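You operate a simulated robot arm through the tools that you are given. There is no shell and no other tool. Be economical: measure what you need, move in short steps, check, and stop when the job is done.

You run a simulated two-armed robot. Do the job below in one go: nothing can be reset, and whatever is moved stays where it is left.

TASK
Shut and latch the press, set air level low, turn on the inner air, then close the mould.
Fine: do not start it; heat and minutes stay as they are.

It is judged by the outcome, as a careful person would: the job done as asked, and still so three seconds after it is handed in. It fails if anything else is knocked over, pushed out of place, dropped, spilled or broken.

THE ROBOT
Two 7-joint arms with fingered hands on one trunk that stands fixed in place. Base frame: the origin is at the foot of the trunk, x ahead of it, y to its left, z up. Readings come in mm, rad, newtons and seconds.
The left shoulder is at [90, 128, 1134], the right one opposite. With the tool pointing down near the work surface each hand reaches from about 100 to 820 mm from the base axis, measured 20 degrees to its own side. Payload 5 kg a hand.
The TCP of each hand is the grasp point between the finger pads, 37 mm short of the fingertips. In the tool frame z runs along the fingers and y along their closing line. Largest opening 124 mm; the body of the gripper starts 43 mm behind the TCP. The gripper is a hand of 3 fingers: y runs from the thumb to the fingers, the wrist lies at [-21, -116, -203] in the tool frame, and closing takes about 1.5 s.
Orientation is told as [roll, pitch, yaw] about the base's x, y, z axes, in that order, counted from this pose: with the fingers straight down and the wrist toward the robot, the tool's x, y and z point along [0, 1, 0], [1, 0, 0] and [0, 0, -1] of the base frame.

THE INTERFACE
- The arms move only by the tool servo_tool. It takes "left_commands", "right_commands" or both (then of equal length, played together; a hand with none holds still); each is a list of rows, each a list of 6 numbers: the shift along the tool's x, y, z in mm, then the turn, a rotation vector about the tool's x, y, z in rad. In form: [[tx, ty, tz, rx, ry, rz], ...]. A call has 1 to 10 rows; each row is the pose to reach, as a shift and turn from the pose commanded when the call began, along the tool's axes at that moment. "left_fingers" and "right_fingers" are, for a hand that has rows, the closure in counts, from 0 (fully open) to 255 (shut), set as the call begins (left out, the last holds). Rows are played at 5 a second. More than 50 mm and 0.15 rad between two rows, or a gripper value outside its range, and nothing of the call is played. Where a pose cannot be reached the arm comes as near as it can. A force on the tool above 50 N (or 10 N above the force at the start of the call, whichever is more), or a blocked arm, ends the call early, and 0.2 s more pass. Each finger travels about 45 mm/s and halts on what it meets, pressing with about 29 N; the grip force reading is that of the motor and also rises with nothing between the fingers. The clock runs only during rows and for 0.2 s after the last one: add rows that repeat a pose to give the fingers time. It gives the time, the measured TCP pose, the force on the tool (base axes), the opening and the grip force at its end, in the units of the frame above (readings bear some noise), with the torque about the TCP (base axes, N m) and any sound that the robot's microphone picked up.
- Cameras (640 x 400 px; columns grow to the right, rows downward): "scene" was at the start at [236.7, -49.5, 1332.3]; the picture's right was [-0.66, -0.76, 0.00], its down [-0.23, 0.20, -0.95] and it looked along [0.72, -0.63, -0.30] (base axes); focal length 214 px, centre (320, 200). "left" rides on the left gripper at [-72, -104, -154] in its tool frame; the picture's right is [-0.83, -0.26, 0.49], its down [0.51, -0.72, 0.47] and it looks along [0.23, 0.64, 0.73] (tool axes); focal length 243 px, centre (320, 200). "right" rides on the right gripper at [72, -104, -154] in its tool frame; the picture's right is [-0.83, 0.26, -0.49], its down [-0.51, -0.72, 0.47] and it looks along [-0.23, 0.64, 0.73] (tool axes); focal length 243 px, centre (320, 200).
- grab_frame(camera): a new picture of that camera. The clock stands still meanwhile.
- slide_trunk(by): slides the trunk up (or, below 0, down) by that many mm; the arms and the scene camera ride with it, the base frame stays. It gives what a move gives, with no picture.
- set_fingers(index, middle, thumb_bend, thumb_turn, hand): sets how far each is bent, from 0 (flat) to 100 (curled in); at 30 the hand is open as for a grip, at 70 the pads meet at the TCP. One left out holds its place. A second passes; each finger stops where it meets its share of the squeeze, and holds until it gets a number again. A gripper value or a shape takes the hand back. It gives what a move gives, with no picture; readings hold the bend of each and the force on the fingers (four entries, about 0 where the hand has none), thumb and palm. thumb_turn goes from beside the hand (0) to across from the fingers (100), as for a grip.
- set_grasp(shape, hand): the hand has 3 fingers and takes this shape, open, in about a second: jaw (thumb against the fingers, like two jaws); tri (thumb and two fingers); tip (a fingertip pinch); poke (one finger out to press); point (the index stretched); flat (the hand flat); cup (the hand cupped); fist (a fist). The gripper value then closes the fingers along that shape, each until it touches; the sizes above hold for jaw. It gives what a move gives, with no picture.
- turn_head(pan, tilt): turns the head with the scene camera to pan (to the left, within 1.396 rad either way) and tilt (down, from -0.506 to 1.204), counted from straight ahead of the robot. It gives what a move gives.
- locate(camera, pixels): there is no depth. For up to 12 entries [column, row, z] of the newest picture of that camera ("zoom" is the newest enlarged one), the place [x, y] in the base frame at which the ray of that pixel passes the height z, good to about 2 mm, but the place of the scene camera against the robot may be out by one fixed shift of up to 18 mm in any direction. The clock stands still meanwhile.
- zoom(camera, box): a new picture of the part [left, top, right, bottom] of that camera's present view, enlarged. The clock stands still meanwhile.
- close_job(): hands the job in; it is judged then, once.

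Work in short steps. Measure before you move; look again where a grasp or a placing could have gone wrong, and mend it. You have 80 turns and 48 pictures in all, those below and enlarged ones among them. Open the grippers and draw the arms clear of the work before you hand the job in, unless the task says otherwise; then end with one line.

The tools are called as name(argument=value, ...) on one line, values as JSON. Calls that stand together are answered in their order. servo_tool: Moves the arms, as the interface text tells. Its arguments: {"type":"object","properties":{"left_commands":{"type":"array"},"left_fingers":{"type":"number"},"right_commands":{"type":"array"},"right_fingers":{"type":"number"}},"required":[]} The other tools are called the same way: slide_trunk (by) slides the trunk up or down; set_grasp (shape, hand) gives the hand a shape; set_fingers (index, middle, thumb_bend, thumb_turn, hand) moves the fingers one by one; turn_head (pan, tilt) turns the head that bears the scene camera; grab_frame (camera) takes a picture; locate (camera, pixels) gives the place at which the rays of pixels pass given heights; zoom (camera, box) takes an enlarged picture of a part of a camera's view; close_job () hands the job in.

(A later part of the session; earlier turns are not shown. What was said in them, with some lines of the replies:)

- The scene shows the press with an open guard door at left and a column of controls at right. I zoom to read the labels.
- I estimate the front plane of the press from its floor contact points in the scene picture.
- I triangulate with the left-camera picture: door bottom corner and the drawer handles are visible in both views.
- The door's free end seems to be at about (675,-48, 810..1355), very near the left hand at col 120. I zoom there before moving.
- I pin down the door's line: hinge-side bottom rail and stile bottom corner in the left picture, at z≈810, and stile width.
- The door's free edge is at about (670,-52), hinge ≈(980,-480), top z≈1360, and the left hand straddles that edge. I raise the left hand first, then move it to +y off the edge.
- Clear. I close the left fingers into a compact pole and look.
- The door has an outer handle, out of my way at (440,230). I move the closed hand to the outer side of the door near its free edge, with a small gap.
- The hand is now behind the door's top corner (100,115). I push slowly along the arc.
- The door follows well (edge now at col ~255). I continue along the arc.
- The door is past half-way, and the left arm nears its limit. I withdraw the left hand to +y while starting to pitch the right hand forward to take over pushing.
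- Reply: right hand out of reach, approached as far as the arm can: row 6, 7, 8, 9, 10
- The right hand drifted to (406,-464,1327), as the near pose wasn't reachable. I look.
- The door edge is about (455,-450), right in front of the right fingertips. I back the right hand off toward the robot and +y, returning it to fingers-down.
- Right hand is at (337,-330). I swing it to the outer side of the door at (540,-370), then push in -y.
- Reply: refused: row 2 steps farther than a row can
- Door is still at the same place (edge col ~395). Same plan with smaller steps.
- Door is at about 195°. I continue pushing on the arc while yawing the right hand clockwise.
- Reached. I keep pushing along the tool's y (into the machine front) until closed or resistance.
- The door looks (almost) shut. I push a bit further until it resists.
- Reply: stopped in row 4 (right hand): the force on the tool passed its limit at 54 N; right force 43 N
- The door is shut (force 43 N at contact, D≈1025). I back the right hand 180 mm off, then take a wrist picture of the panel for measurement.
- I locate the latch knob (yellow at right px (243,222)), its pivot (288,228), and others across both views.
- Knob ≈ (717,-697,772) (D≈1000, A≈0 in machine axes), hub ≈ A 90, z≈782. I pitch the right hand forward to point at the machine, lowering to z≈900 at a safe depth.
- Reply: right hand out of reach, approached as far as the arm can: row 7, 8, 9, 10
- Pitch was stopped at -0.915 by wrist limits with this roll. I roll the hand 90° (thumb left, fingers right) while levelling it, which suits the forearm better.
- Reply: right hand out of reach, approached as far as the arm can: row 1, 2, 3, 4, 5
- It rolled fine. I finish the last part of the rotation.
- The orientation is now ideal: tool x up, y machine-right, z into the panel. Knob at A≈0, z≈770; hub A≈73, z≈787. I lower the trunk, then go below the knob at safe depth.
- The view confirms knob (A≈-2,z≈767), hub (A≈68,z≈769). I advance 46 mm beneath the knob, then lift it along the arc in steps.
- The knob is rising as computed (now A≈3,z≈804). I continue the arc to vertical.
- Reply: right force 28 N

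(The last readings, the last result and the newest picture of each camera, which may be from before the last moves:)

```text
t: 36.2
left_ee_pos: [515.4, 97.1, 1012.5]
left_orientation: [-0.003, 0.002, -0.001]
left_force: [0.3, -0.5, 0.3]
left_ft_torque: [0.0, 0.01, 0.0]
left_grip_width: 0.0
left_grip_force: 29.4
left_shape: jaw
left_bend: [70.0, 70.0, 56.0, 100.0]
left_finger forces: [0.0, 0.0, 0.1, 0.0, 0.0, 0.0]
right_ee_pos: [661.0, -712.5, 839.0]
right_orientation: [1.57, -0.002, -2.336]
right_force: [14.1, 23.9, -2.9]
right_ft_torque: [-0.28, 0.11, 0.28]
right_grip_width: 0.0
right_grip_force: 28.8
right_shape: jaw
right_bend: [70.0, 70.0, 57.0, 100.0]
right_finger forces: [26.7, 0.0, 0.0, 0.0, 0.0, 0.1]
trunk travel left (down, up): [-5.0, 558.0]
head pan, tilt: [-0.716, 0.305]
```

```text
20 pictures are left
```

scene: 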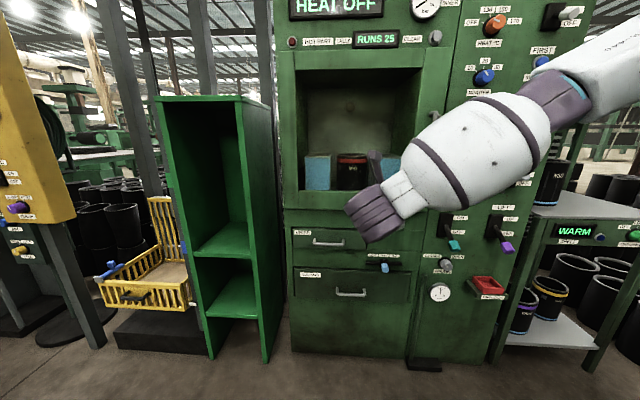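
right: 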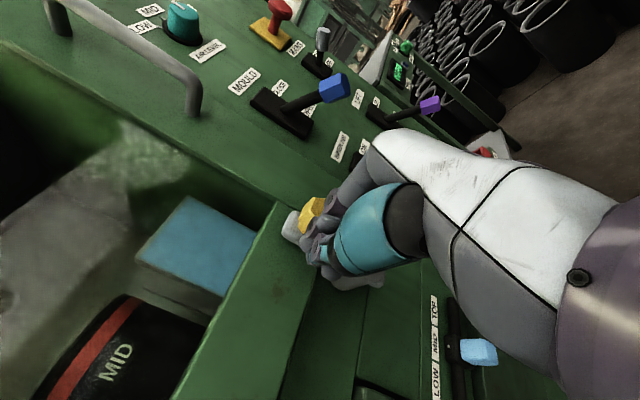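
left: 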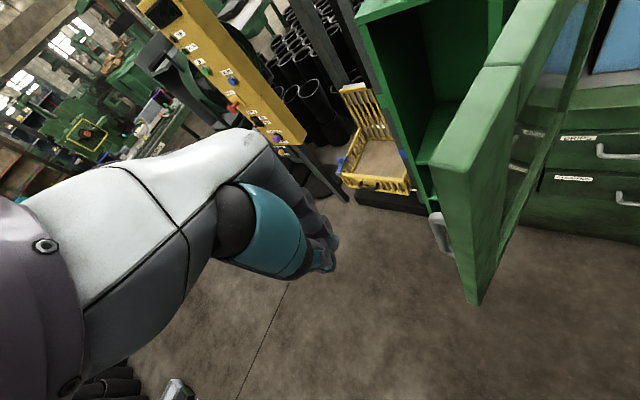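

28 N of lateral resistance: the latch is at its upright stop. I ease off left, pull back, and check.

servo_tool(right_commands=[[0, -15, 0, 0, 0, 0], [0, -20, -30, 0, 0, 0], [0, -20, -75, 0, 0, 0], [0, -20, -120, 0, 0, 0], [0, -20, -120, 0, 0, 0]])

grab_frame(camera="right")

```text
t: 37.4
left_ee_pos: [515.0, 93.6, 1014.2]
left_orientation: [-0.001, -0.001, -0.001]
left_force: [0.9, -0.4, -0.3]
left_ft_torque: [-0.02, 0.0, 0.01]
left_grip_width: 0.0
left_grip_force: 28.4
left_shape: jaw
left_bend: [70.0, 70.0, 56.0, 100.0]
left_finger forces: [0.0, 0.1, 0.1, 0.1, 0.0, 0.0]
right_ee_pos: [584.2, -617.5, 837.3]
right_orientation: [1.569, 0.002, -2.341]
right_force: [0.0, -0.1, 0.2]
right_ft_torque: [-0.01, -0.01, 0.04]
right_grip_width: 0.3
right_grip_force: 29.0
right_shape: jaw
right_bend: [70.0, 70.0, 58.0, 100.0]
right_finger forces: [0.0, 0.1, 0.0, 0.0, 0.1, 0.0]
trunk travel left (down, up): [-5.0, 558.0]
head pan, tilt: [-0.716, 0.305]
```

```text
19 pictures are left
```

right: 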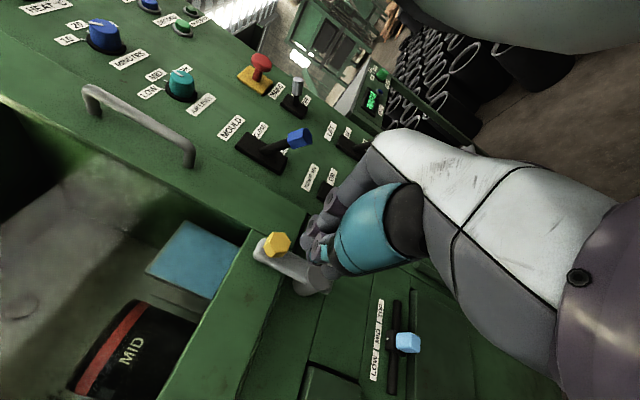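

Latch bar now stands upright across the door rail. Next the AIR LEVEL knob (teal, ~(181,85)); I zoom there.

zoom(camera="right", box=[110, 30, 350, 220])

```text
2.11 times, centred on (230, 125) of right
```

zoom: 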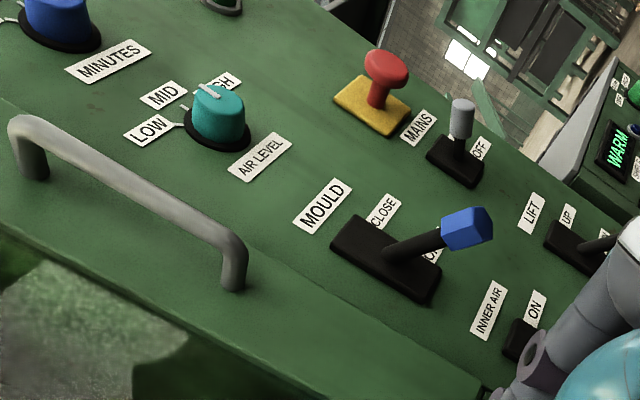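

Axis estimate: A≈303, z≈1126. I raise the trunk, open the hand, and move to stand in front of the knob.

slide_trunk(by=260)

servo_tool(right_commands=[[4, 40, 0, 0, 0, 0], [8, 80, 0, 0, 0, 0], [12, 120, 0, 0, 0, 0], [16, 160, 0, 0, 0, 0], [20, 200, 0, 0, 0, 0], [24, 235, 0, 0, 0, 0], [28, 267, 0, 0, 0, 0], [28, 267, 0, 0, 0, 0]], right_fingers=40)

grab_frame(camera="right")

```text
t: 40.1
left_ee_pos: [515.4, 93.8, 1272.9]
left_orientation: [-0.003, 0.002, 0.003]
left_force: [0.1, 0.0, -0.9]
left_ft_torque: [-0.04, -0.03, -0.01]
left_grip_width: 0.0
left_grip_force: 28.4
left_shape: jaw
left_bend: [70.0, 70.0, 56.0, 100.0]
left_finger forces: [0.0, 0.0, 0.0, 0.1, 0.1, 0.1]
right_ee_pos: [587.0, -617.5, 1098.1]
right_orientation: [1.568, 0.0, -2.34]
right_force: [0.3, 0.2, -0.9]
right_ft_torque: [0.01, 0.01, 0.04]
right_grip_width: 0.0
right_grip_force: 28.9
right_shape: jaw
right_bend: [70.0, 70.0, 58.0, 100.0]
right_finger forces: [0.0, 0.0, 0.1, 0.0, 0.0, 0.0]
trunk travel left (down, up): [-265.0, 298.0]
head pan, tilt: [-0.716, 0.305]
```

```text
t: 41.9
left_ee_pos: [513.7, 93.6, 1274.5]
left_orientation: [-0.001, 0.001, 0.0]
left_force: [-1.1, -0.1, 0.0]
left_ft_torque: [0.03, 0.0, 0.0]
left_grip_width: 0.0
left_grip_force: 29.1
left_shape: jaw
left_bend: [70.0, 70.0, 56.0, 100.0]
left_finger forces: [0.0, 0.1, 0.1, 0.1, 0.0, 0.1]
right_ee_pos: [402.4, -808.4, 1126.1]
right_orientation: [1.57, 0.002, -2.34]
right_force: [0.0, 0.4, 0.2]
right_ft_torque: [-0.04, 0.01, -0.03]
right_grip_width: 104.7
right_grip_force: 0.1
right_shape: jaw
right_bend: [27.0, 33.0, 46.0, 99.0]
right_finger forces: [0.1, 0.0, 0.0, 0.0, 0.0, 0.0]
trunk travel left (down, up): [-265.0, 298.0]
head pan, tilt: [-0.716, 0.305]
```

```text
17 pictures are left
```

right: 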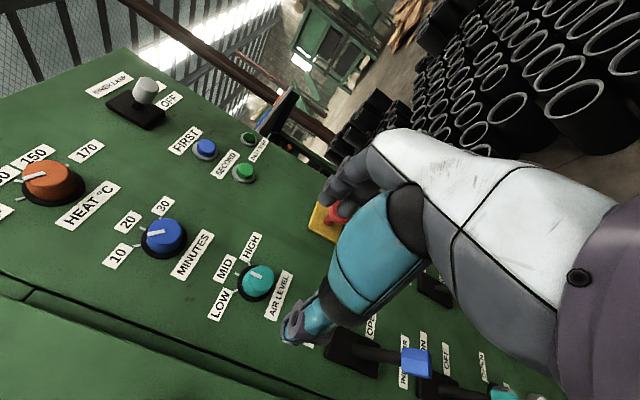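

Two views agree: knob axis A≈312, z≈1130, panel D≈1071. I pre-roll the hand +0.8 rad about the tool axis, centre on the axis, and advance to just before the knob.

servo_tool(right_commands=[[1, 3, 0, 0, 0, 0.13], [2, 6, 0, 0, 0, 0.27], [3, 9, 0, 0, 0, 0.4], [4, 12, 0, 0, 0, 0.54], [4, 13, 0, 0, 0, 0.67], [4, 13, 0, 0, 0, 0.8], [4, 13, 40, 0, 0, 0.8], [4, 13, 80, 0, 0, 0.8], [4, 13, 110, 0, 0, 0.8], [4, 13, 110, 0, 0, 0.8]], right_fingers=70)

grab_frame(camera="right")

```text
t: 44.1
left_ee_pos: [514.0, 94.3, 1275.4]
left_orientation: [-0.002, 0.0, -0.001]
left_force: [0.1, 0.1, -0.6]
left_ft_torque: [0.0, -0.05, 0.01]
left_grip_width: 0.1
left_grip_force: 29.5
left_shape: jaw
left_bend: [70.0, 70.0, 56.0, 100.0]
left_finger forces: [0.1, 0.1, 0.0, 0.0, 0.1, 0.1]
right_ee_pos: [472.1, -895.8, 1130.7]
right_orientation: [1.569, 0.801, -2.342]
right_force: [-0.7, 0.7, 0.0]
right_ft_torque: [0.01, 0.04, 0.02]
right_grip_width: 90.1
right_grip_force: 0.0
right_shape: jaw
right_bend: [27.0, 37.0, 56.0, 99.0]
right_finger forces: [0.0, 0.0, 0.0, 0.0, 0.0, 0.1]
trunk travel left (down, up): [-265.0, 298.0]
head pan, tilt: [-0.716, 0.305]
```

```text
16 pictures are left
```

right: 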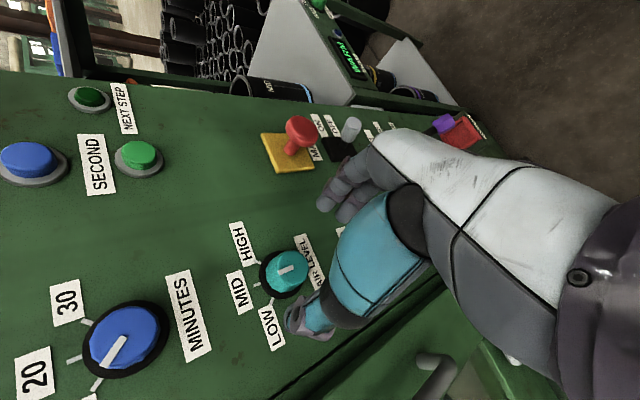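

Knob (291,271) lies on the tool axis within ~4 mm. I correct and advance 66 mm, then close on the knob.

servo_tool(right_commands=[[2, -4, 20, 0, 0, 0], [2, -4, 40, 0, 0, 0], [2, -4, 55, 0, 0, 0], [2, -4, 66, 0, 0, 0]])

servo_tool(right_commands=[[0, 0, 0, 0, 0, 0], [0, 0, 0, 0, 0, 0], [0, 0, 0, 0, 0, 0], [0, 0, 0, 0, 0, 0], [0, 0, 0, 0, 0, 0], [0, 0, 0, 0, 0, 0], [0, 0, 0, 0, 0, 0]], right_fingers=255)

grab_frame(camera="right")

```text
t: 45.1
left_ee_pos: [514.5, 93.7, 1274.3]
left_orientation: [-0.002, 0.0, -0.001]
left_force: [0.0, -0.3, 0.5]
left_ft_torque: [0.0, 0.0, 0.0]
left_grip_width: 0.0
left_grip_force: 28.7
left_shape: jaw
left_bend: [70.0, 70.0, 56.0, 100.0]
left_finger forces: [0.0, 0.1, 0.0, 0.0, 0.0, 0.1]
right_ee_pos: [520.1, -941.1, 1134.2]
right_orientation: [1.568, 0.802, -2.342]
right_force: [0.9, -0.1, 0.0]
right_ft_torque: [-0.03, 0.02, 0.0]
right_grip_width: 90.2
right_grip_force: 0.0
right_shape: jaw
right_bend: [27.0, 37.0, 56.0, 99.0]
right_finger forces: [0.0, 0.0, 0.0, 0.1, 0.0, 0.1]
trunk travel left (down, up): [-265.0, 298.0]
head pan, tilt: [-0.716, 0.305]
```

```text
t: 46.7
left_ee_pos: [514.2, 93.1, 1273.6]
left_orientation: [-0.004, 0.001, 0.0]
left_force: [-0.2, 0.2, 0.2]
left_ft_torque: [-0.01, 0.01, -0.02]
left_grip_width: 0.0
left_grip_force: 29.4
left_shape: jaw
left_bend: [70.0, 70.0, 56.0, 100.0]
left_finger forces: [0.0, 0.1, 0.0, 0.0, 0.0, 0.0]
right_ee_pos: [519.0, -939.2, 1136.1]
right_orientation: [1.568, 0.801, -2.342]
right_force: [2.3, -0.7, -0.2]
right_ft_torque: [0.04, 0.01, 0.0]
right_grip_width: 30.5
right_grip_force: 29.3
right_shape: jaw
right_bend: [74.0, 54.0, 74.0, 100.0]
right_finger forces: [16.1, 7.9, 0.0, 0.0, 25.6, 0.0]
trunk travel left (down, up): [-265.0, 298.0]
head pan, tilt: [-0.716, 0.305]
```

```text
15 pictures are left
```

right: 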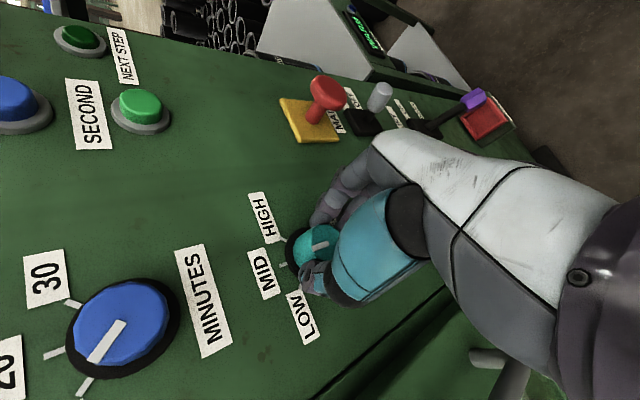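

Gripped the knob (30 mm, both sides loaded). I rotate counter-clockwise (negative about tool z) 1.5 rad.

servo_tool(right_commands=[[0, 0, 0, 0, 0, -0.145], [0, 0, 0, 0, 0, -0.29], [0, 0, 0, 0, 0, -0.435], [0, 0, 0, 0, 0, -0.58], [0, 0, 0, 0, 0, -0.725], [0, 0, 0, 0, 0, -0.87], [0, 0, 0, 0, 0, -1.015], [0, 0, 0, 0, 0, -1.16], [0, 0, 0, 0, 0, -1.305], [0, 0, 0, 0, 0, -1.45]])

grab_frame(camera="right")

```text
t: 48.9
left_ee_pos: [516.2, 95.4, 1273.1]
left_orientation: [-0.001, 0.002, 0.0]
left_force: [0.3, 0.4, -0.2]
left_ft_torque: [0.02, 0.02, 0.0]
left_grip_width: 0.3
left_grip_force: 29.0
left_shape: jaw
left_bend: [70.0, 70.0, 56.0, 100.0]
left_finger forces: [0.1, 0.0, 0.1, 0.0, 0.0, 0.0]
right_ee_pos: [521.6, -938.8, 1135.8]
right_orientation: [1.571, -0.652, -2.34]
right_force: [2.4, 5.6, -3.6]
right_ft_torque: [0.28, -0.06, 0.16]
right_grip_width: 29.0
right_grip_force: 28.9
right_shape: jaw
right_bend: [74.0, 55.0, 75.0, 99.0]
right_finger forces: [10.1, 10.9, 0.0, 0.0, 27.8, 0.0]
trunk travel left (down, up): [-265.0, 298.0]
head pan, tilt: [-0.716, 0.305]
```

```text
14 pictures are left
```

right: 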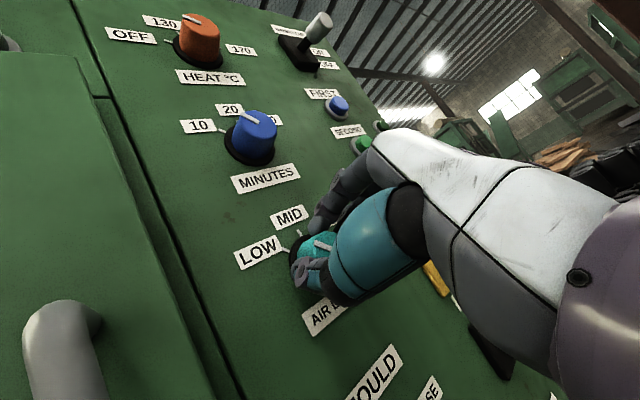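

The pointer rotated with the hand and now points toward LOW. I give it the last 0.12 rad, then release and back off to check.

servo_tool(right_commands=[[0, 0, 0, 0, 0, -0.06], [0, 0, 0, 0, 0, -0.12], [0, 0, 0, 0, 0, -0.12]])

servo_tool(right_commands=[[0, 0, 0, 0, 0, 0], [0, 0, 0, 0, 0, 0], [0, 0, 0, 0, 0, 0], [0, 0, 0, 0, 0, 0], [0, 0, 0, 0, 0, 0], [0, 0, -40, 0, 0, 0], [0, 0, -80, 0, 0, 0], [0, 0, -120, 0, 0, 0]], right_fingers=70)

grab_frame(camera="right")

```text
t: 49.7
left_ee_pos: [515.1, 94.8, 1274.3]
left_orientation: [-0.002, 0.0, 0.0]
left_force: [0.2, 0.0, 0.3]
left_ft_torque: [-0.03, -0.02, 0.01]
left_grip_width: 0.0
left_grip_force: 28.9
left_shape: jaw
left_bend: [70.0, 70.0, 56.0, 100.0]
left_finger forces: [0.0, 0.0, 0.1, 0.1, 0.1, 0.0]
right_ee_pos: [520.9, -938.5, 1134.7]
right_orientation: [1.573, -0.77, -2.345]
right_force: [2.6, 8.0, -3.1]
right_ft_torque: [0.28, -0.03, 0.24]
right_grip_width: 28.8
right_grip_force: 29.3
right_shape: jaw
right_bend: [74.0, 56.0, 75.0, 98.0]
right_finger forces: [10.7, 9.5, 0.0, 0.0, 29.2, 0.1]
trunk travel left (down, up): [-265.0, 298.0]
head pan, tilt: [-0.716, 0.305]
```

```text
t: 51.5
left_ee_pos: [513.3, 94.2, 1273.7]
left_orientation: [-0.002, 0.0, 0.001]
left_force: [0.2, -0.6, 0.6]
left_ft_torque: [-0.01, -0.03, 0.02]
left_grip_width: 0.3
left_grip_force: 29.0
left_shape: jaw
left_bend: [70.0, 70.0, 56.0, 100.0]
left_finger forces: [0.0, 0.0, 0.0, 0.1, 0.0, 0.0]
right_ee_pos: [452.5, -858.8, 1099.1]
right_orientation: [1.596, -0.76, -2.389]
right_force: [0.1, -0.6, 1.1]
right_ft_torque: [-0.01, 0.01, 0.02]
right_grip_width: 89.7
right_grip_force: 0.0
right_shape: jaw
right_bend: [27.0, 37.0, 57.0, 99.0]
right_finger forces: [0.0, 0.0, 0.0, 0.1, 0.1, 0.0]
right hand out of reach, approached as far as the arm can: row 6, 7, 8
trunk travel left (down, up): [-265.0, 298.0]
head pan, tilt: [-0.716, 0.305]
```

```text
13 pictures are left
```

right: 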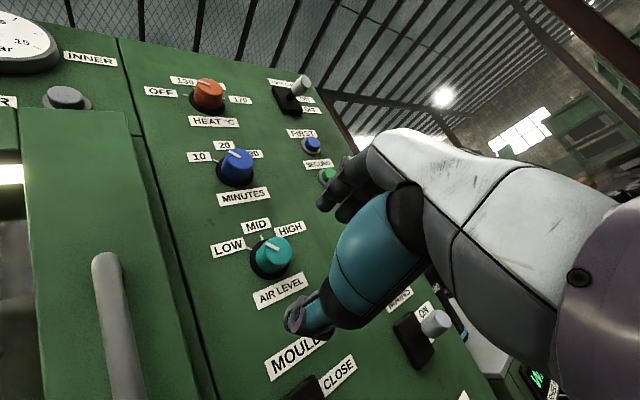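

The retreat drifted down a bit (wrist limit), no contact. I zoom on the dial.

zoom(camera="right", box=[190, 190, 350, 320])

```text
3.08 times, centred on (270, 255) of right
```

zoom: 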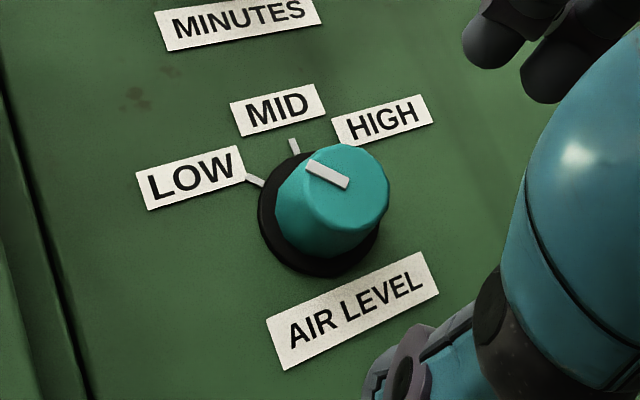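

Pointer is parallel to the LOW tick: air level is LOW. Next the INNER AIR lever. I roll the hand back to neutral while backing off.

servo_tool(right_commands=[[0, 0, -15, 0, 0, 0.13], [0, 0, -30, 0, 0, 0.26], [0, 0, -45, 0, 0, 0.39], [0, 0, -60, 0, 0, 0.52], [0, 0, -70, 0, 0, 0.64], [0, 0, -70, 0, 0, 0.765], [0, 0, -70, 0, 0, 0.765]])

slide_trunk(by=-240)

```text
t: 53.1
left_ee_pos: [514.9, 94.8, 1274.4]
left_orientation: [0.0, -0.001, 0.001]
left_force: [0.5, 0.2, -0.4]
left_ft_torque: [-0.02, 0.01, 0.05]
left_grip_width: 0.3
left_grip_force: 28.7
left_shape: jaw
left_bend: [70.0, 70.0, 56.0, 100.0]
left_finger forces: [0.1, 0.0, 0.0, 0.1, 0.0, 0.0]
right_ee_pos: [405.6, -811.0, 1097.1]
right_orientation: [1.57, -0.004, -2.339]
right_force: [0.1, 0.1, -0.3]
right_ft_torque: [-0.01, -0.02, -0.02]
right_grip_width: 89.8
right_grip_force: 0.0
right_shape: jaw
right_bend: [27.0, 37.0, 57.0, 99.0]
right_finger forces: [0.1, 0.0, 0.1, 0.0, 0.0, 0.0]
right hand out of reach, approached as far as the arm can: row 1
trunk travel left (down, up): [-265.0, 298.0]
head pan, tilt: [-0.716, 0.305]
```

```text
t: 55.6
left_ee_pos: [519.7, 95.7, 1036.1]
left_orientation: [-0.007, 0.005, -0.002]
left_force: [-1.3, -0.4, -1.0]
left_ft_torque: [0.01, -0.04, 0.01]
left_grip_width: 0.1
left_grip_force: 29.1
left_shape: jaw
left_bend: [70.0, 70.0, 56.0, 100.0]
left_finger forces: [0.0, 0.0, 0.0, 0.0, 0.1, 0.0]
right_ee_pos: [407.4, -811.5, 859.6]
right_orientation: [1.563, -0.003, -2.35]
right_force: [-0.6, 0.0, -0.1]
right_ft_torque: [0.0, 0.0, -0.03]
right_grip_width: 89.6
right_grip_force: 0.1
right_shape: jaw
right_bend: [27.0, 37.0, 57.0, 99.0]
right_finger forces: [0.1, 0.1, 0.1, 0.1, 0.1, 0.0]
trunk travel left (down, up): [-25.0, 538.0]
head pan, tilt: [-0.716, 0.305]
```

I descend in front of the INNER AIR lever (A≈267, z≈712) and look.

servo_tool(right_commands=[[-35, -8, 0, 0, 0, 0], [-70, -16, 0, 0, 0, 0], [-105, -24, 0, 0, 0, 0], [-147, -31, 0, 0, 0, 0], [-147, -31, 0, 0, 0, 0]])

grab_frame(camera="right")

```text
t: 56.8
left_ee_pos: [519.1, 94.7, 1036.3]
left_orientation: [-0.009, 0.005, -0.004]
left_force: [0.5, -0.2, 0.2]
left_ft_torque: [-0.03, -0.01, 0.0]
left_grip_width: 0.2
left_grip_force: 29.4
left_shape: jaw
left_bend: [70.0, 70.0, 56.0, 100.0]
left_finger forces: [0.0, 0.0, 0.1, 0.0, 0.1, 0.0]
right_ee_pos: [426.0, -788.5, 712.1]
right_orientation: [1.566, -0.003, -2.352]
right_force: [-0.8, 0.1, -0.5]
right_ft_torque: [-0.01, 0.03, 0.0]
right_grip_width: 89.6
right_grip_force: 0.0
right_shape: jaw
right_bend: [27.0, 37.0, 57.0, 99.0]
right_finger forces: [0.0, 0.0, 0.0, 0.0, 0.1, 0.1]
trunk travel left (down, up): [-25.0, 538.0]
head pan, tilt: [-0.716, 0.305]
```

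```text
11 pictures are left
```

right: 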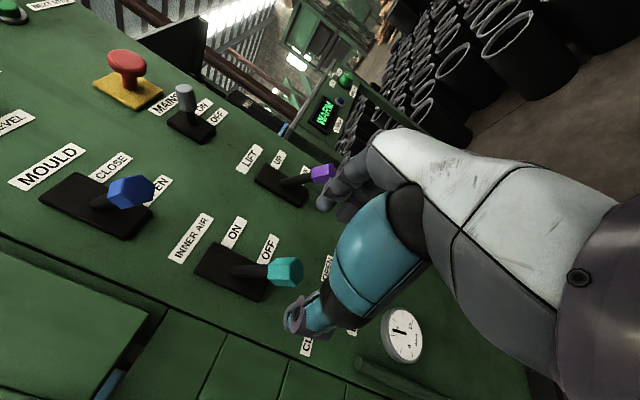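

Triangulating, the teal knob is at A≈280, D≈982, z≈709. I align, advance 120 mm and close on it.

servo_tool(right_commands=[[-2, 11, 0, 0, 0, 0], [-2, 11, 30, 0, 0, 0], [-2, 11, 60, 0, 0, 0], [-2, 11, 90, 0, 0, 0], [-2, 11, 120, 0, 0, 0]])

servo_tool(right_commands=[[0, 0, 0, 0, 0, 0], [0, 0, 0, 0, 0, 0], [0, 0, 0, 0, 0, 0], [0, 0, 0, 0, 0, 0], [0, 0, 0, 0, 0, 0], [0, 0, 0, 0, 0, 0], [0, 0, 0, 0, 0, 0]], right_fingers=255)

grab_frame(camera="right")

```text
t: 58.0
left_ee_pos: [520.5, 94.3, 1036.2]
left_orientation: [-0.008, 0.007, -0.002]
left_force: [0.2, -0.6, -0.4]
left_ft_torque: [0.0, 0.04, 0.01]
left_grip_width: 0.0
left_grip_force: 29.0
left_shape: jaw
left_bend: [70.0, 70.0, 56.0, 100.0]
left_finger forces: [0.0, 0.0, 0.0, 0.2, 0.0, 0.1]
right_ee_pos: [503.5, -882.7, 707.8]
right_orientation: [1.564, -0.004, -2.352]
right_force: [0.4, -1.3, 1.3]
right_ft_torque: [-0.02, -0.01, 0.01]
right_grip_width: 89.8
right_grip_force: 0.0
right_shape: jaw
right_bend: [27.0, 37.0, 57.0, 99.0]
right_finger forces: [0.1, 0.0, 0.1, 0.0, 0.1, 0.0]
trunk travel left (down, up): [-25.0, 538.0]
head pan, tilt: [-0.716, 0.305]
```

```text
t: 59.6
left_ee_pos: [521.0, 94.3, 1034.7]
left_orientation: [-0.007, 0.009, -0.004]
left_force: [-0.3, 0.6, 0.5]
left_ft_torque: [0.02, 0.02, -0.01]
left_grip_width: 0.1
left_grip_force: 29.2
left_shape: jaw
left_bend: [70.0, 70.0, 56.0, 100.0]
left_finger forces: [0.0, 0.1, 0.0, 0.0, 0.0, 0.1]
right_ee_pos: [504.8, -879.9, 707.9]
right_orientation: [1.566, -0.005, -2.351]
right_force: [6.6, -3.8, 3.6]
right_ft_torque: [-0.04, 0.0, 0.1]
right_grip_width: 21.3
right_grip_force: 29.1
right_shape: jaw
right_bend: [73.0, 62.0, 74.0, 100.0]
right_finger forces: [15.5, 7.1, 0.0, 0.0, 25.5, 0.0]
trunk travel left (down, up): [-25.0, 538.0]
head pan, tilt: [-0.716, 0.305]
```

```text
10 pictures are left
```

right: 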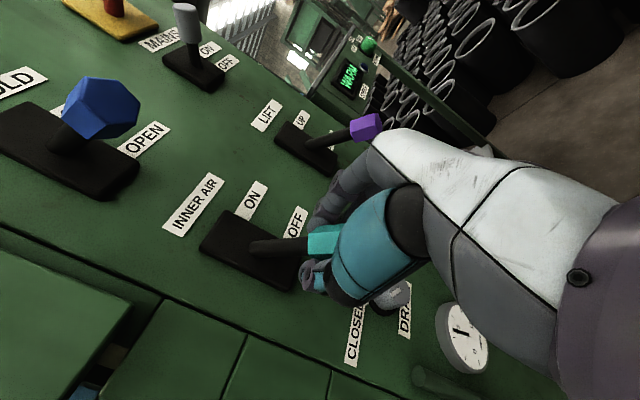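

Gripped (21 mm). Lever root is at A≈283, z≈754, so I carry the knob up its arc about that pivot.

servo_tool(right_commands=[[12, 0, -6, 0, 0, 0], [24, 0, -10, 0, 0, 0], [36, 0, -12, 0, 0, 0], [49, 0, -13, 0, 0, 0], [61, 0, -12, 0, 0, 0], [73, 0, -10, 0, 0, 0], [85, 0, -6, 0, 0, 0], [96, 0, -1, 0, 0, 0], [96, 0, -1, 0, 0, 0]])

grab_frame(camera="right")

```text
t: 61.6
left_ee_pos: [522.6, 91.9, 1033.8]
left_orientation: [-0.003, 0.008, -0.005]
left_force: [0.7, 0.6, -0.6]
left_ft_torque: [0.02, 0.0, 0.02]
left_grip_width: 0.0
left_grip_force: 29.1
left_shape: jaw
left_bend: [70.0, 70.0, 56.0, 100.0]
left_finger forces: [0.0, 0.1, 0.1, 0.0, 0.0, 0.0]
right_ee_pos: [504.7, -882.4, 797.2]
right_orientation: [1.557, 0.0, -2.351]
right_force: [0.0, 9.0, -39.1]
right_ft_torque: [0.92, 0.45, 0.09]
right_grip_width: 20.5
right_grip_force: 28.9
right_shape: jaw
right_bend: [73.0, 62.0, 73.0, 100.0]
right_finger forces: [11.1, 22.5, 0.0, 0.0, 29.3, 0.0]
trunk travel left (down, up): [-25.0, 538.0]
head pan, tilt: [-0.716, 0.305]
```

```text
9 pictures are left
```

right: 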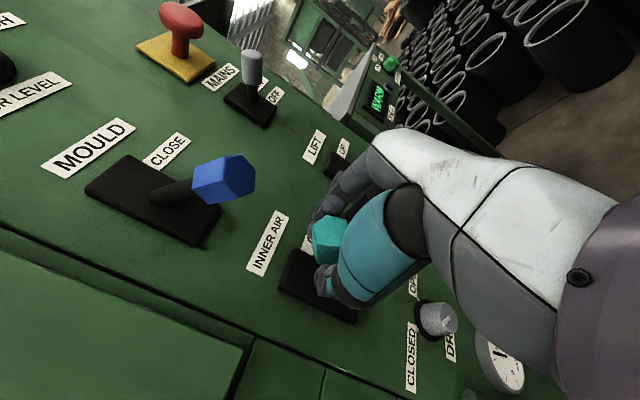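

39 N resistance at z≈797: the lever is at its upper stop (ON). I relax, release and back off.

servo_tool(right_commands=[[0, 0, 0, 0, 0, 0], [0, 0, 0, 0, 0, 0], [0, 0, 0, 0, 0, 0], [0, 0, 0, 0, 0, 0], [0, 0, 0, 0, 0, 0], [0, 0, -30, 0, 0, 0], [0, 0, -65, 0, 0, 0], [0, 0, -100, 0, 0, 0], [0, 0, -120, 0, 0, 0]], right_fingers=70)

slide_trunk(by=100)

grab_frame(camera="right")

```text
t: 63.6
left_ee_pos: [520.9, 94.9, 1034.9]
left_orientation: [-0.006, 0.007, -0.005]
left_force: [-0.5, 0.7, -0.4]
left_ft_torque: [-0.02, 0.0, 0.01]
left_grip_width: 0.2
left_grip_force: 29.4
left_shape: jaw
left_bend: [70.0, 70.0, 57.0, 100.0]
left_finger forces: [0.1, 0.0, 0.0, 0.0, 0.1, 0.1]
right_ee_pos: [419.6, -796.3, 806.0]
right_orientation: [1.565, -0.003, -2.349]
right_force: [-0.3, 0.3, 0.5]
right_ft_torque: [0.01, -0.02, -0.01]
right_grip_width: 89.7
right_grip_force: 0.0
right_shape: jaw
right_bend: [27.0, 37.0, 57.0, 99.0]
right_finger forces: [0.1, 0.1, 0.0, 0.0, 0.1, 0.1]
trunk travel left (down, up): [-25.0, 538.0]
head pan, tilt: [-0.716, 0.305]
```

```text
t: 64.9
left_ee_pos: [520.9, 94.0, 1136.5]
left_orientation: [-0.008, 0.007, -0.004]
left_force: [1.1, -0.5, 1.1]
left_ft_torque: [-0.01, 0.03, 0.01]
left_grip_width: 0.0
left_grip_force: 28.9
left_shape: jaw
left_bend: [70.0, 70.0, 57.0, 100.0]
left_finger forces: [0.0, 0.0, 0.0, 0.0, 0.0, 0.0]
right_ee_pos: [420.1, -796.2, 905.1]
right_orientation: [1.563, -0.005, -2.351]
right_force: [-0.4, -0.3, -0.2]
right_ft_torque: [-0.01, -0.01, -0.02]
right_grip_width: 89.5
right_grip_force: 0.0
right_shape: jaw
right_bend: [27.0, 37.0, 57.0, 99.0]
right_finger forces: [0.1, 0.0, 0.0, 0.1, 0.0, 0.0]
trunk travel left (down, up): [-125.0, 438.0]
head pan, tilt: [-0.716, 0.305]
```

```text
8 pictures are left
```

right: 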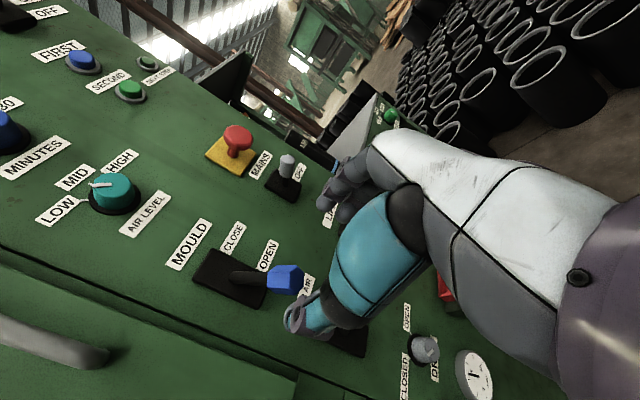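

Blue MOULD knob at (286,279): z≈897, A≈281, D≈978. Align, advance and grip.

servo_tool(right_commands=[[-8, 3, 0, 0, 0, 0], [-8, 3, 30, 0, 0, 0], [-8, 3, 60, 0, 0, 0], [-8, 3, 90, 0, 0, 0], [-8, 3, 120, 0, 0, 0]])

servo_tool(right_commands=[[0, 0, 0, 0, 0, 0], [0, 0, 0, 0, 0, 0], [0, 0, 0, 0, 0, 0], [0, 0, 0, 0, 0, 0], [0, 0, 0, 0, 0, 0], [0, 0, 0, 0, 0, 0], [0, 0, 0, 0, 0, 0]], right_fingers=255)

grab_frame(camera="right")

```text
t: 66.1
left_ee_pos: [522.0, 94.2, 1135.8]
left_orientation: [-0.006, 0.007, -0.004]
left_force: [0.6, 0.4, 0.6]
left_ft_torque: [-0.02, 0.0, -0.02]
left_grip_width: 0.1
left_grip_force: 28.6
left_shape: jaw
left_bend: [70.0, 70.0, 57.0, 100.0]
left_finger forces: [0.1, 0.1, 0.0, 0.0, 0.0, 0.0]
right_ee_pos: [503.8, -883.2, 895.0]
right_orientation: [1.564, -0.003, -2.352]
right_force: [0.7, -0.4, -0.1]
right_ft_torque: [-0.02, -0.01, -0.02]
right_grip_width: 89.6
right_grip_force: 0.0
right_shape: jaw
right_bend: [27.0, 37.0, 57.0, 99.0]
right_finger forces: [0.0, 0.1, 0.1, 0.1, 0.1, 0.0]
trunk travel left (down, up): [-125.0, 438.0]
head pan, tilt: [-0.716, 0.305]
```

```text
t: 67.7
left_ee_pos: [521.5, 95.4, 1135.8]
left_orientation: [-0.008, 0.007, -0.005]
left_force: [0.1, 0.7, -0.9]
left_ft_torque: [0.0, -0.03, 0.01]
left_grip_width: 0.0
left_grip_force: 28.8
left_shape: jaw
left_bend: [70.0, 70.0, 57.0, 100.0]
left_finger forces: [0.0, 0.0, 0.1, 0.1, 0.0, 0.0]
right_ee_pos: [502.1, -882.3, 895.7]
right_orientation: [1.564, -0.003, -2.351]
right_force: [5.8, -3.0, 0.7]
right_ft_torque: [0.01, -0.03, 0.12]
right_grip_width: 20.3
right_grip_force: 29.3
right_shape: jaw
right_bend: [73.0, 67.0, 74.0, 100.0]
right_finger forces: [16.0, 6.5, 0.1, 0.0, 25.3, 0.1]
trunk travel left (down, up): [-125.0, 438.0]
head pan, tilt: [-0.716, 0.305]
```

```text
7 pictures are left
```

right: 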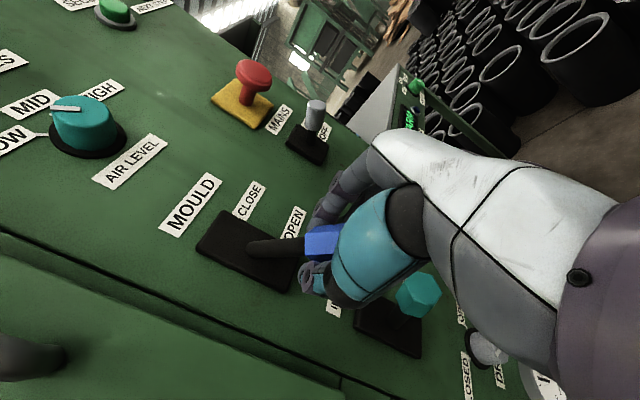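

The blue knob is gripped, same geometry as the last lever; INNER AIR lever is up. I carry the mould lever up the same arc.

servo_tool(right_commands=[[12, 0, -6, 0, 0, 0], [24, 0, -10, 0, 0, 0], [36, 0, -12, 0, 0, 0], [49, 0, -13, 0, 0, 0], [61, 0, -12, 0, 0, 0], [73, 0, -10, 0, 0, 0], [85, 0, -6, 0, 0, 0], [95, 0, -1, 0, 0, 0], [95, 0, -1, 0, 0, 0]])

servo_tool(right_commands=[[0, 0, 0, 0, 0, 0], [0, 0, 0, 0, 0, 0], [0, 0, 0, 0, 0, 0], [0, 0, 0, 0, 0, 0], [0, 0, 0, 0, 0, 0], [0, 0, -30, 0, 0, 0], [0, 0, -65, 0, 0, 0], [0, 0, -100, 0, 0, 0], [0, 0, -125, 0, 0, 0]], right_fingers=70)

grab_frame(camera="right")

```text
t: 69.5
left_ee_pos: [523.1, 92.0, 1135.0]
left_orientation: [-0.004, 0.008, -0.004]
left_force: [0.4, -0.5, 0.3]
left_ft_torque: [0.03, 0.03, 0.02]
left_grip_width: 0.0
left_grip_force: 29.2
left_shape: jaw
left_bend: [70.0, 70.0, 57.0, 100.0]
left_finger forces: [0.0, 0.0, 0.1, 0.1, 0.0, 0.0]
right_ee_pos: [502.3, -883.2, 972.3]
right_orientation: [1.536, 0.003, -2.349]
right_force: [14.1, -9.0, -14.5]
right_ft_torque: [0.44, 0.28, 0.07]
right_grip_width: 17.8
right_grip_force: 28.8
right_shape: jaw
right_bend: [73.0, 72.0, 75.0, 100.0]
right_finger forces: [20.3, 6.0, 0.1, 0.0, 22.6, 0.0]
trunk travel left (down, up): [-125.0, 438.0]
head pan, tilt: [-0.716, 0.305]
stopped in row 8 (right hand): the force on the tool passed its limit at 59 N (the readings are from after the stop); the commanded pose is now the measured one
```

```text
t: 71.5
left_ee_pos: [520.4, 94.6, 1136.3]
left_orientation: [-0.007, 0.006, -0.003]
left_force: [-1.1, 0.1, -0.1]
left_ft_torque: [-0.01, -0.02, -0.02]
left_grip_width: 0.0
left_grip_force: 28.9
left_shape: jaw
left_bend: [70.0, 70.0, 57.0, 100.0]
left_finger forces: [0.1, 0.0, 0.1, 0.1, 0.0, 0.0]
right_ee_pos: [409.4, -793.0, 983.1]
right_orientation: [1.545, 0.001, -2.352]
right_force: [0.9, 1.0, 0.5]
right_ft_torque: [0.0, -0.02, -0.03]
right_grip_width: 89.6
right_grip_force: 0.1
right_shape: jaw
right_bend: [27.0, 37.0, 57.0, 99.0]
right_finger forces: [0.0, 0.0, 0.0, 0.0, 0.0, 0.0]
trunk travel left (down, up): [-125.0, 438.0]
head pan, tilt: [-0.716, 0.305]
```

```text
6 pictures are left
```

right: 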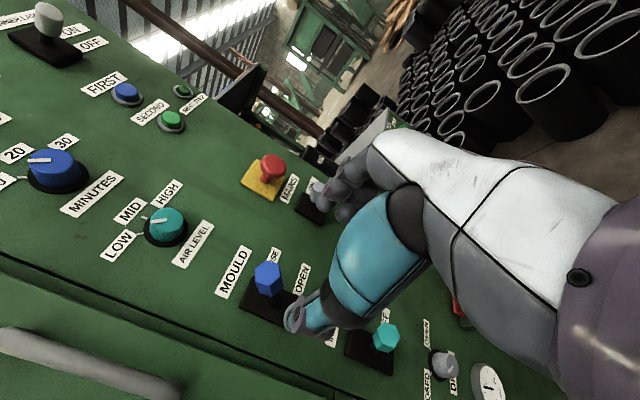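

Both levers look up. I draw the hand back well clear and take the scene view.

servo_tool(right_commands=[[0, 0, -40, 0, 0, 0], [0, 0, -80, 0, 0, 0], [0, 0, -120, 0, 0, 0], [0, 30, -140, 0, 0, 0], [0, 70, -150, 0, 0, 0], [0, 110, -160, 0, 0, 0], [0, 110, -160, 0, 0, 0]])

grab_frame(camera="scene")

```text
t: 73.3
left_ee_pos: [520.4, 93.7, 1136.0]
left_orientation: [-0.01, 0.006, -0.004]
left_force: [-0.5, 0.0, -0.2]
left_ft_torque: [-0.03, -0.04, -0.01]
left_grip_width: 0.2
left_grip_force: 29.3
left_shape: jaw
left_bend: [70.0, 70.0, 57.0, 100.0]
left_finger forces: [0.1, 0.0, 0.0, 0.1, 0.0, 0.1]
right_ee_pos: [261.1, -782.9, 965.6]
right_orientation: [1.101, -0.39, -2.259]
right_force: [-0.5, -0.2, 0.4]
right_ft_torque: [0.0, -0.03, -0.04]
right_grip_width: 89.9
right_grip_force: 0.0
right_shape: jaw
right_bend: [27.0, 37.0, 57.0, 99.0]
right_finger forces: [0.0, 0.0, 0.0, 0.1, 0.1, 0.0]
right hand out of reach, approached as far as the arm can: row 2, 3, 4, 5, 6, 7
trunk travel left (down, up): [-125.0, 438.0]
head pan, tilt: [-0.716, 0.305]
stopped in row 7 (right hand): the arm was blocked; the commanded pose is now the measured one
```

```text
5 pictures are left
```

scene: 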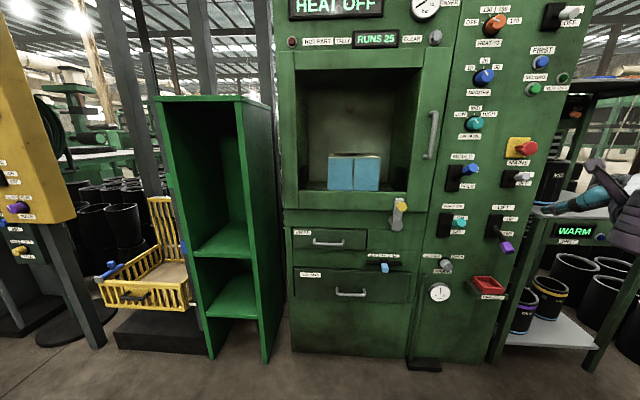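

The mould halves are closed on the part; the latch stands across the door. I zoom to verify all the settings and the right side.

zoom(camera="scene", box=[380, 0, 580, 140])

zoom(camera="scene", box=[380, 100, 640, 280])

```text
2.86 times, centred on (480, 70) of scene
```

zoom: 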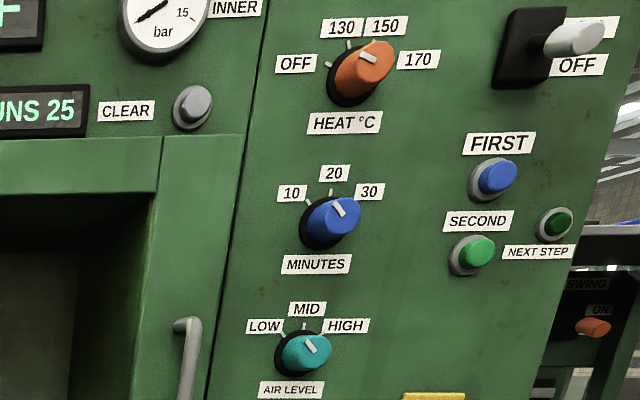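

```text
2.22 times, centred on (510, 190) of scene
```

zoom: 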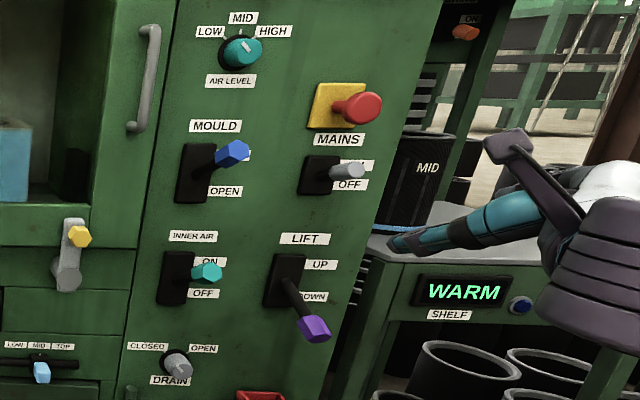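

Verified: AIR LEVEL at LOW, INNER AIR and MOULD levers both raised fully (≈97 mm each), heat/minutes unchanged, latch upright, and shelf goods stand undisturbed. I open both grippers and let time pass.

servo_tool(left_commands=[[0, 0, 0, 0, 0, 0], [0, 0, 0, 0, 0, 0], [0, 0, 0, 0, 0, 0], [0, 0, 0, 0, 0, 0], [0, 0, 0, 0, 0, 0], [0, 0, 0, 0, 0, 0], [0, 0, 0, 0, 0, 0], [0, 0, 0, 0, 0, 0]], left_fingers=0, right_commands=[[0, 0, 0, 0, 0, 0], [0, 0, 0, 0, 0, 0], [0, 0, 0, 0, 0, 0], [0, 0, 0, 0, 0, 0], [0, 0, 0, 0, 0, 0], [0, 0, 0, 0, 0, 0], [0, 0, 0, 0, 0, 0], [0, 0, 0, 0, 0, 0]], right_fingers=0)

zoom(camera="scene", box=[280, 0, 520, 280])

zoom(camera="scene", box=[430, 90, 500, 250])

```text
t: 75.1
left_ee_pos: [520.7, 94.7, 1137.0]
left_orientation: [-0.007, 0.006, -0.004]
left_force: [0.3, -0.2, 0.6]
left_ft_torque: [0.0, 0.01, -0.02]
left_grip_width: 123.5
left_grip_force: 0.0
left_shape: jaw
left_bend: [30.0, 30.0, 30.0, 98.0]
left_finger forces: [0.0, 0.0, 0.0, 0.0, 0.0, 0.0]
right_ee_pos: [260.8, -781.0, 965.2]
right_orientation: [1.102, -0.392, -2.261]
right_force: [-0.7, 0.4, -0.2]
right_ft_torque: [-0.01, 0.01, -0.01]
right_grip_width: 123.7
right_grip_force: 0.1
right_shape: jaw
right_bend: [30.0, 30.0, 30.0, 98.0]
right_finger forces: [0.1, 0.0, 0.0, 0.0, 0.1, 0.0]
trunk travel left (down, up): [-125.0, 438.0]
head pan, tilt: [-0.716, 0.305]
```

```text
1.43 times, centred on (400, 140) of scene
```

zoom: 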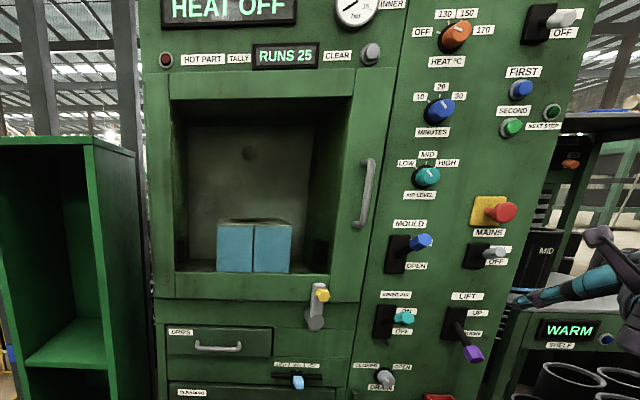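

```text
2.50 times, centred on (465, 170) of scene
```

zoom: 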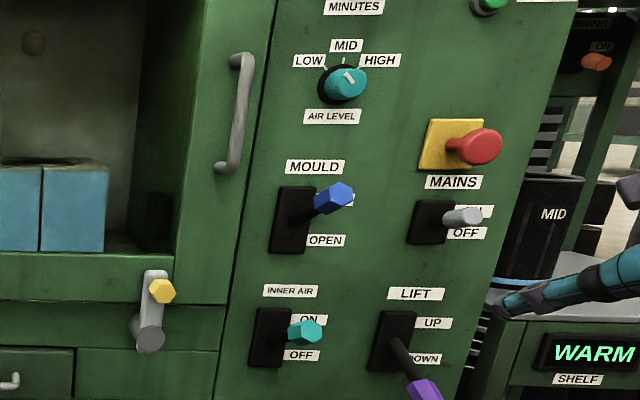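

The air level is LOW, both levers are up, the mould is shut and the latch is over the door. Heat and minutes are untouched and nothing has been started, so I hand the job in.

close_job()

```text
The job is handed in.
```

The job is handed in: the press is shut and latched, air level is low, the inner air lever is on and the mould is closed. I did not start it, and heat and minutes are as they were. The INNER gauge still showed its starting low reading after the lever went on.
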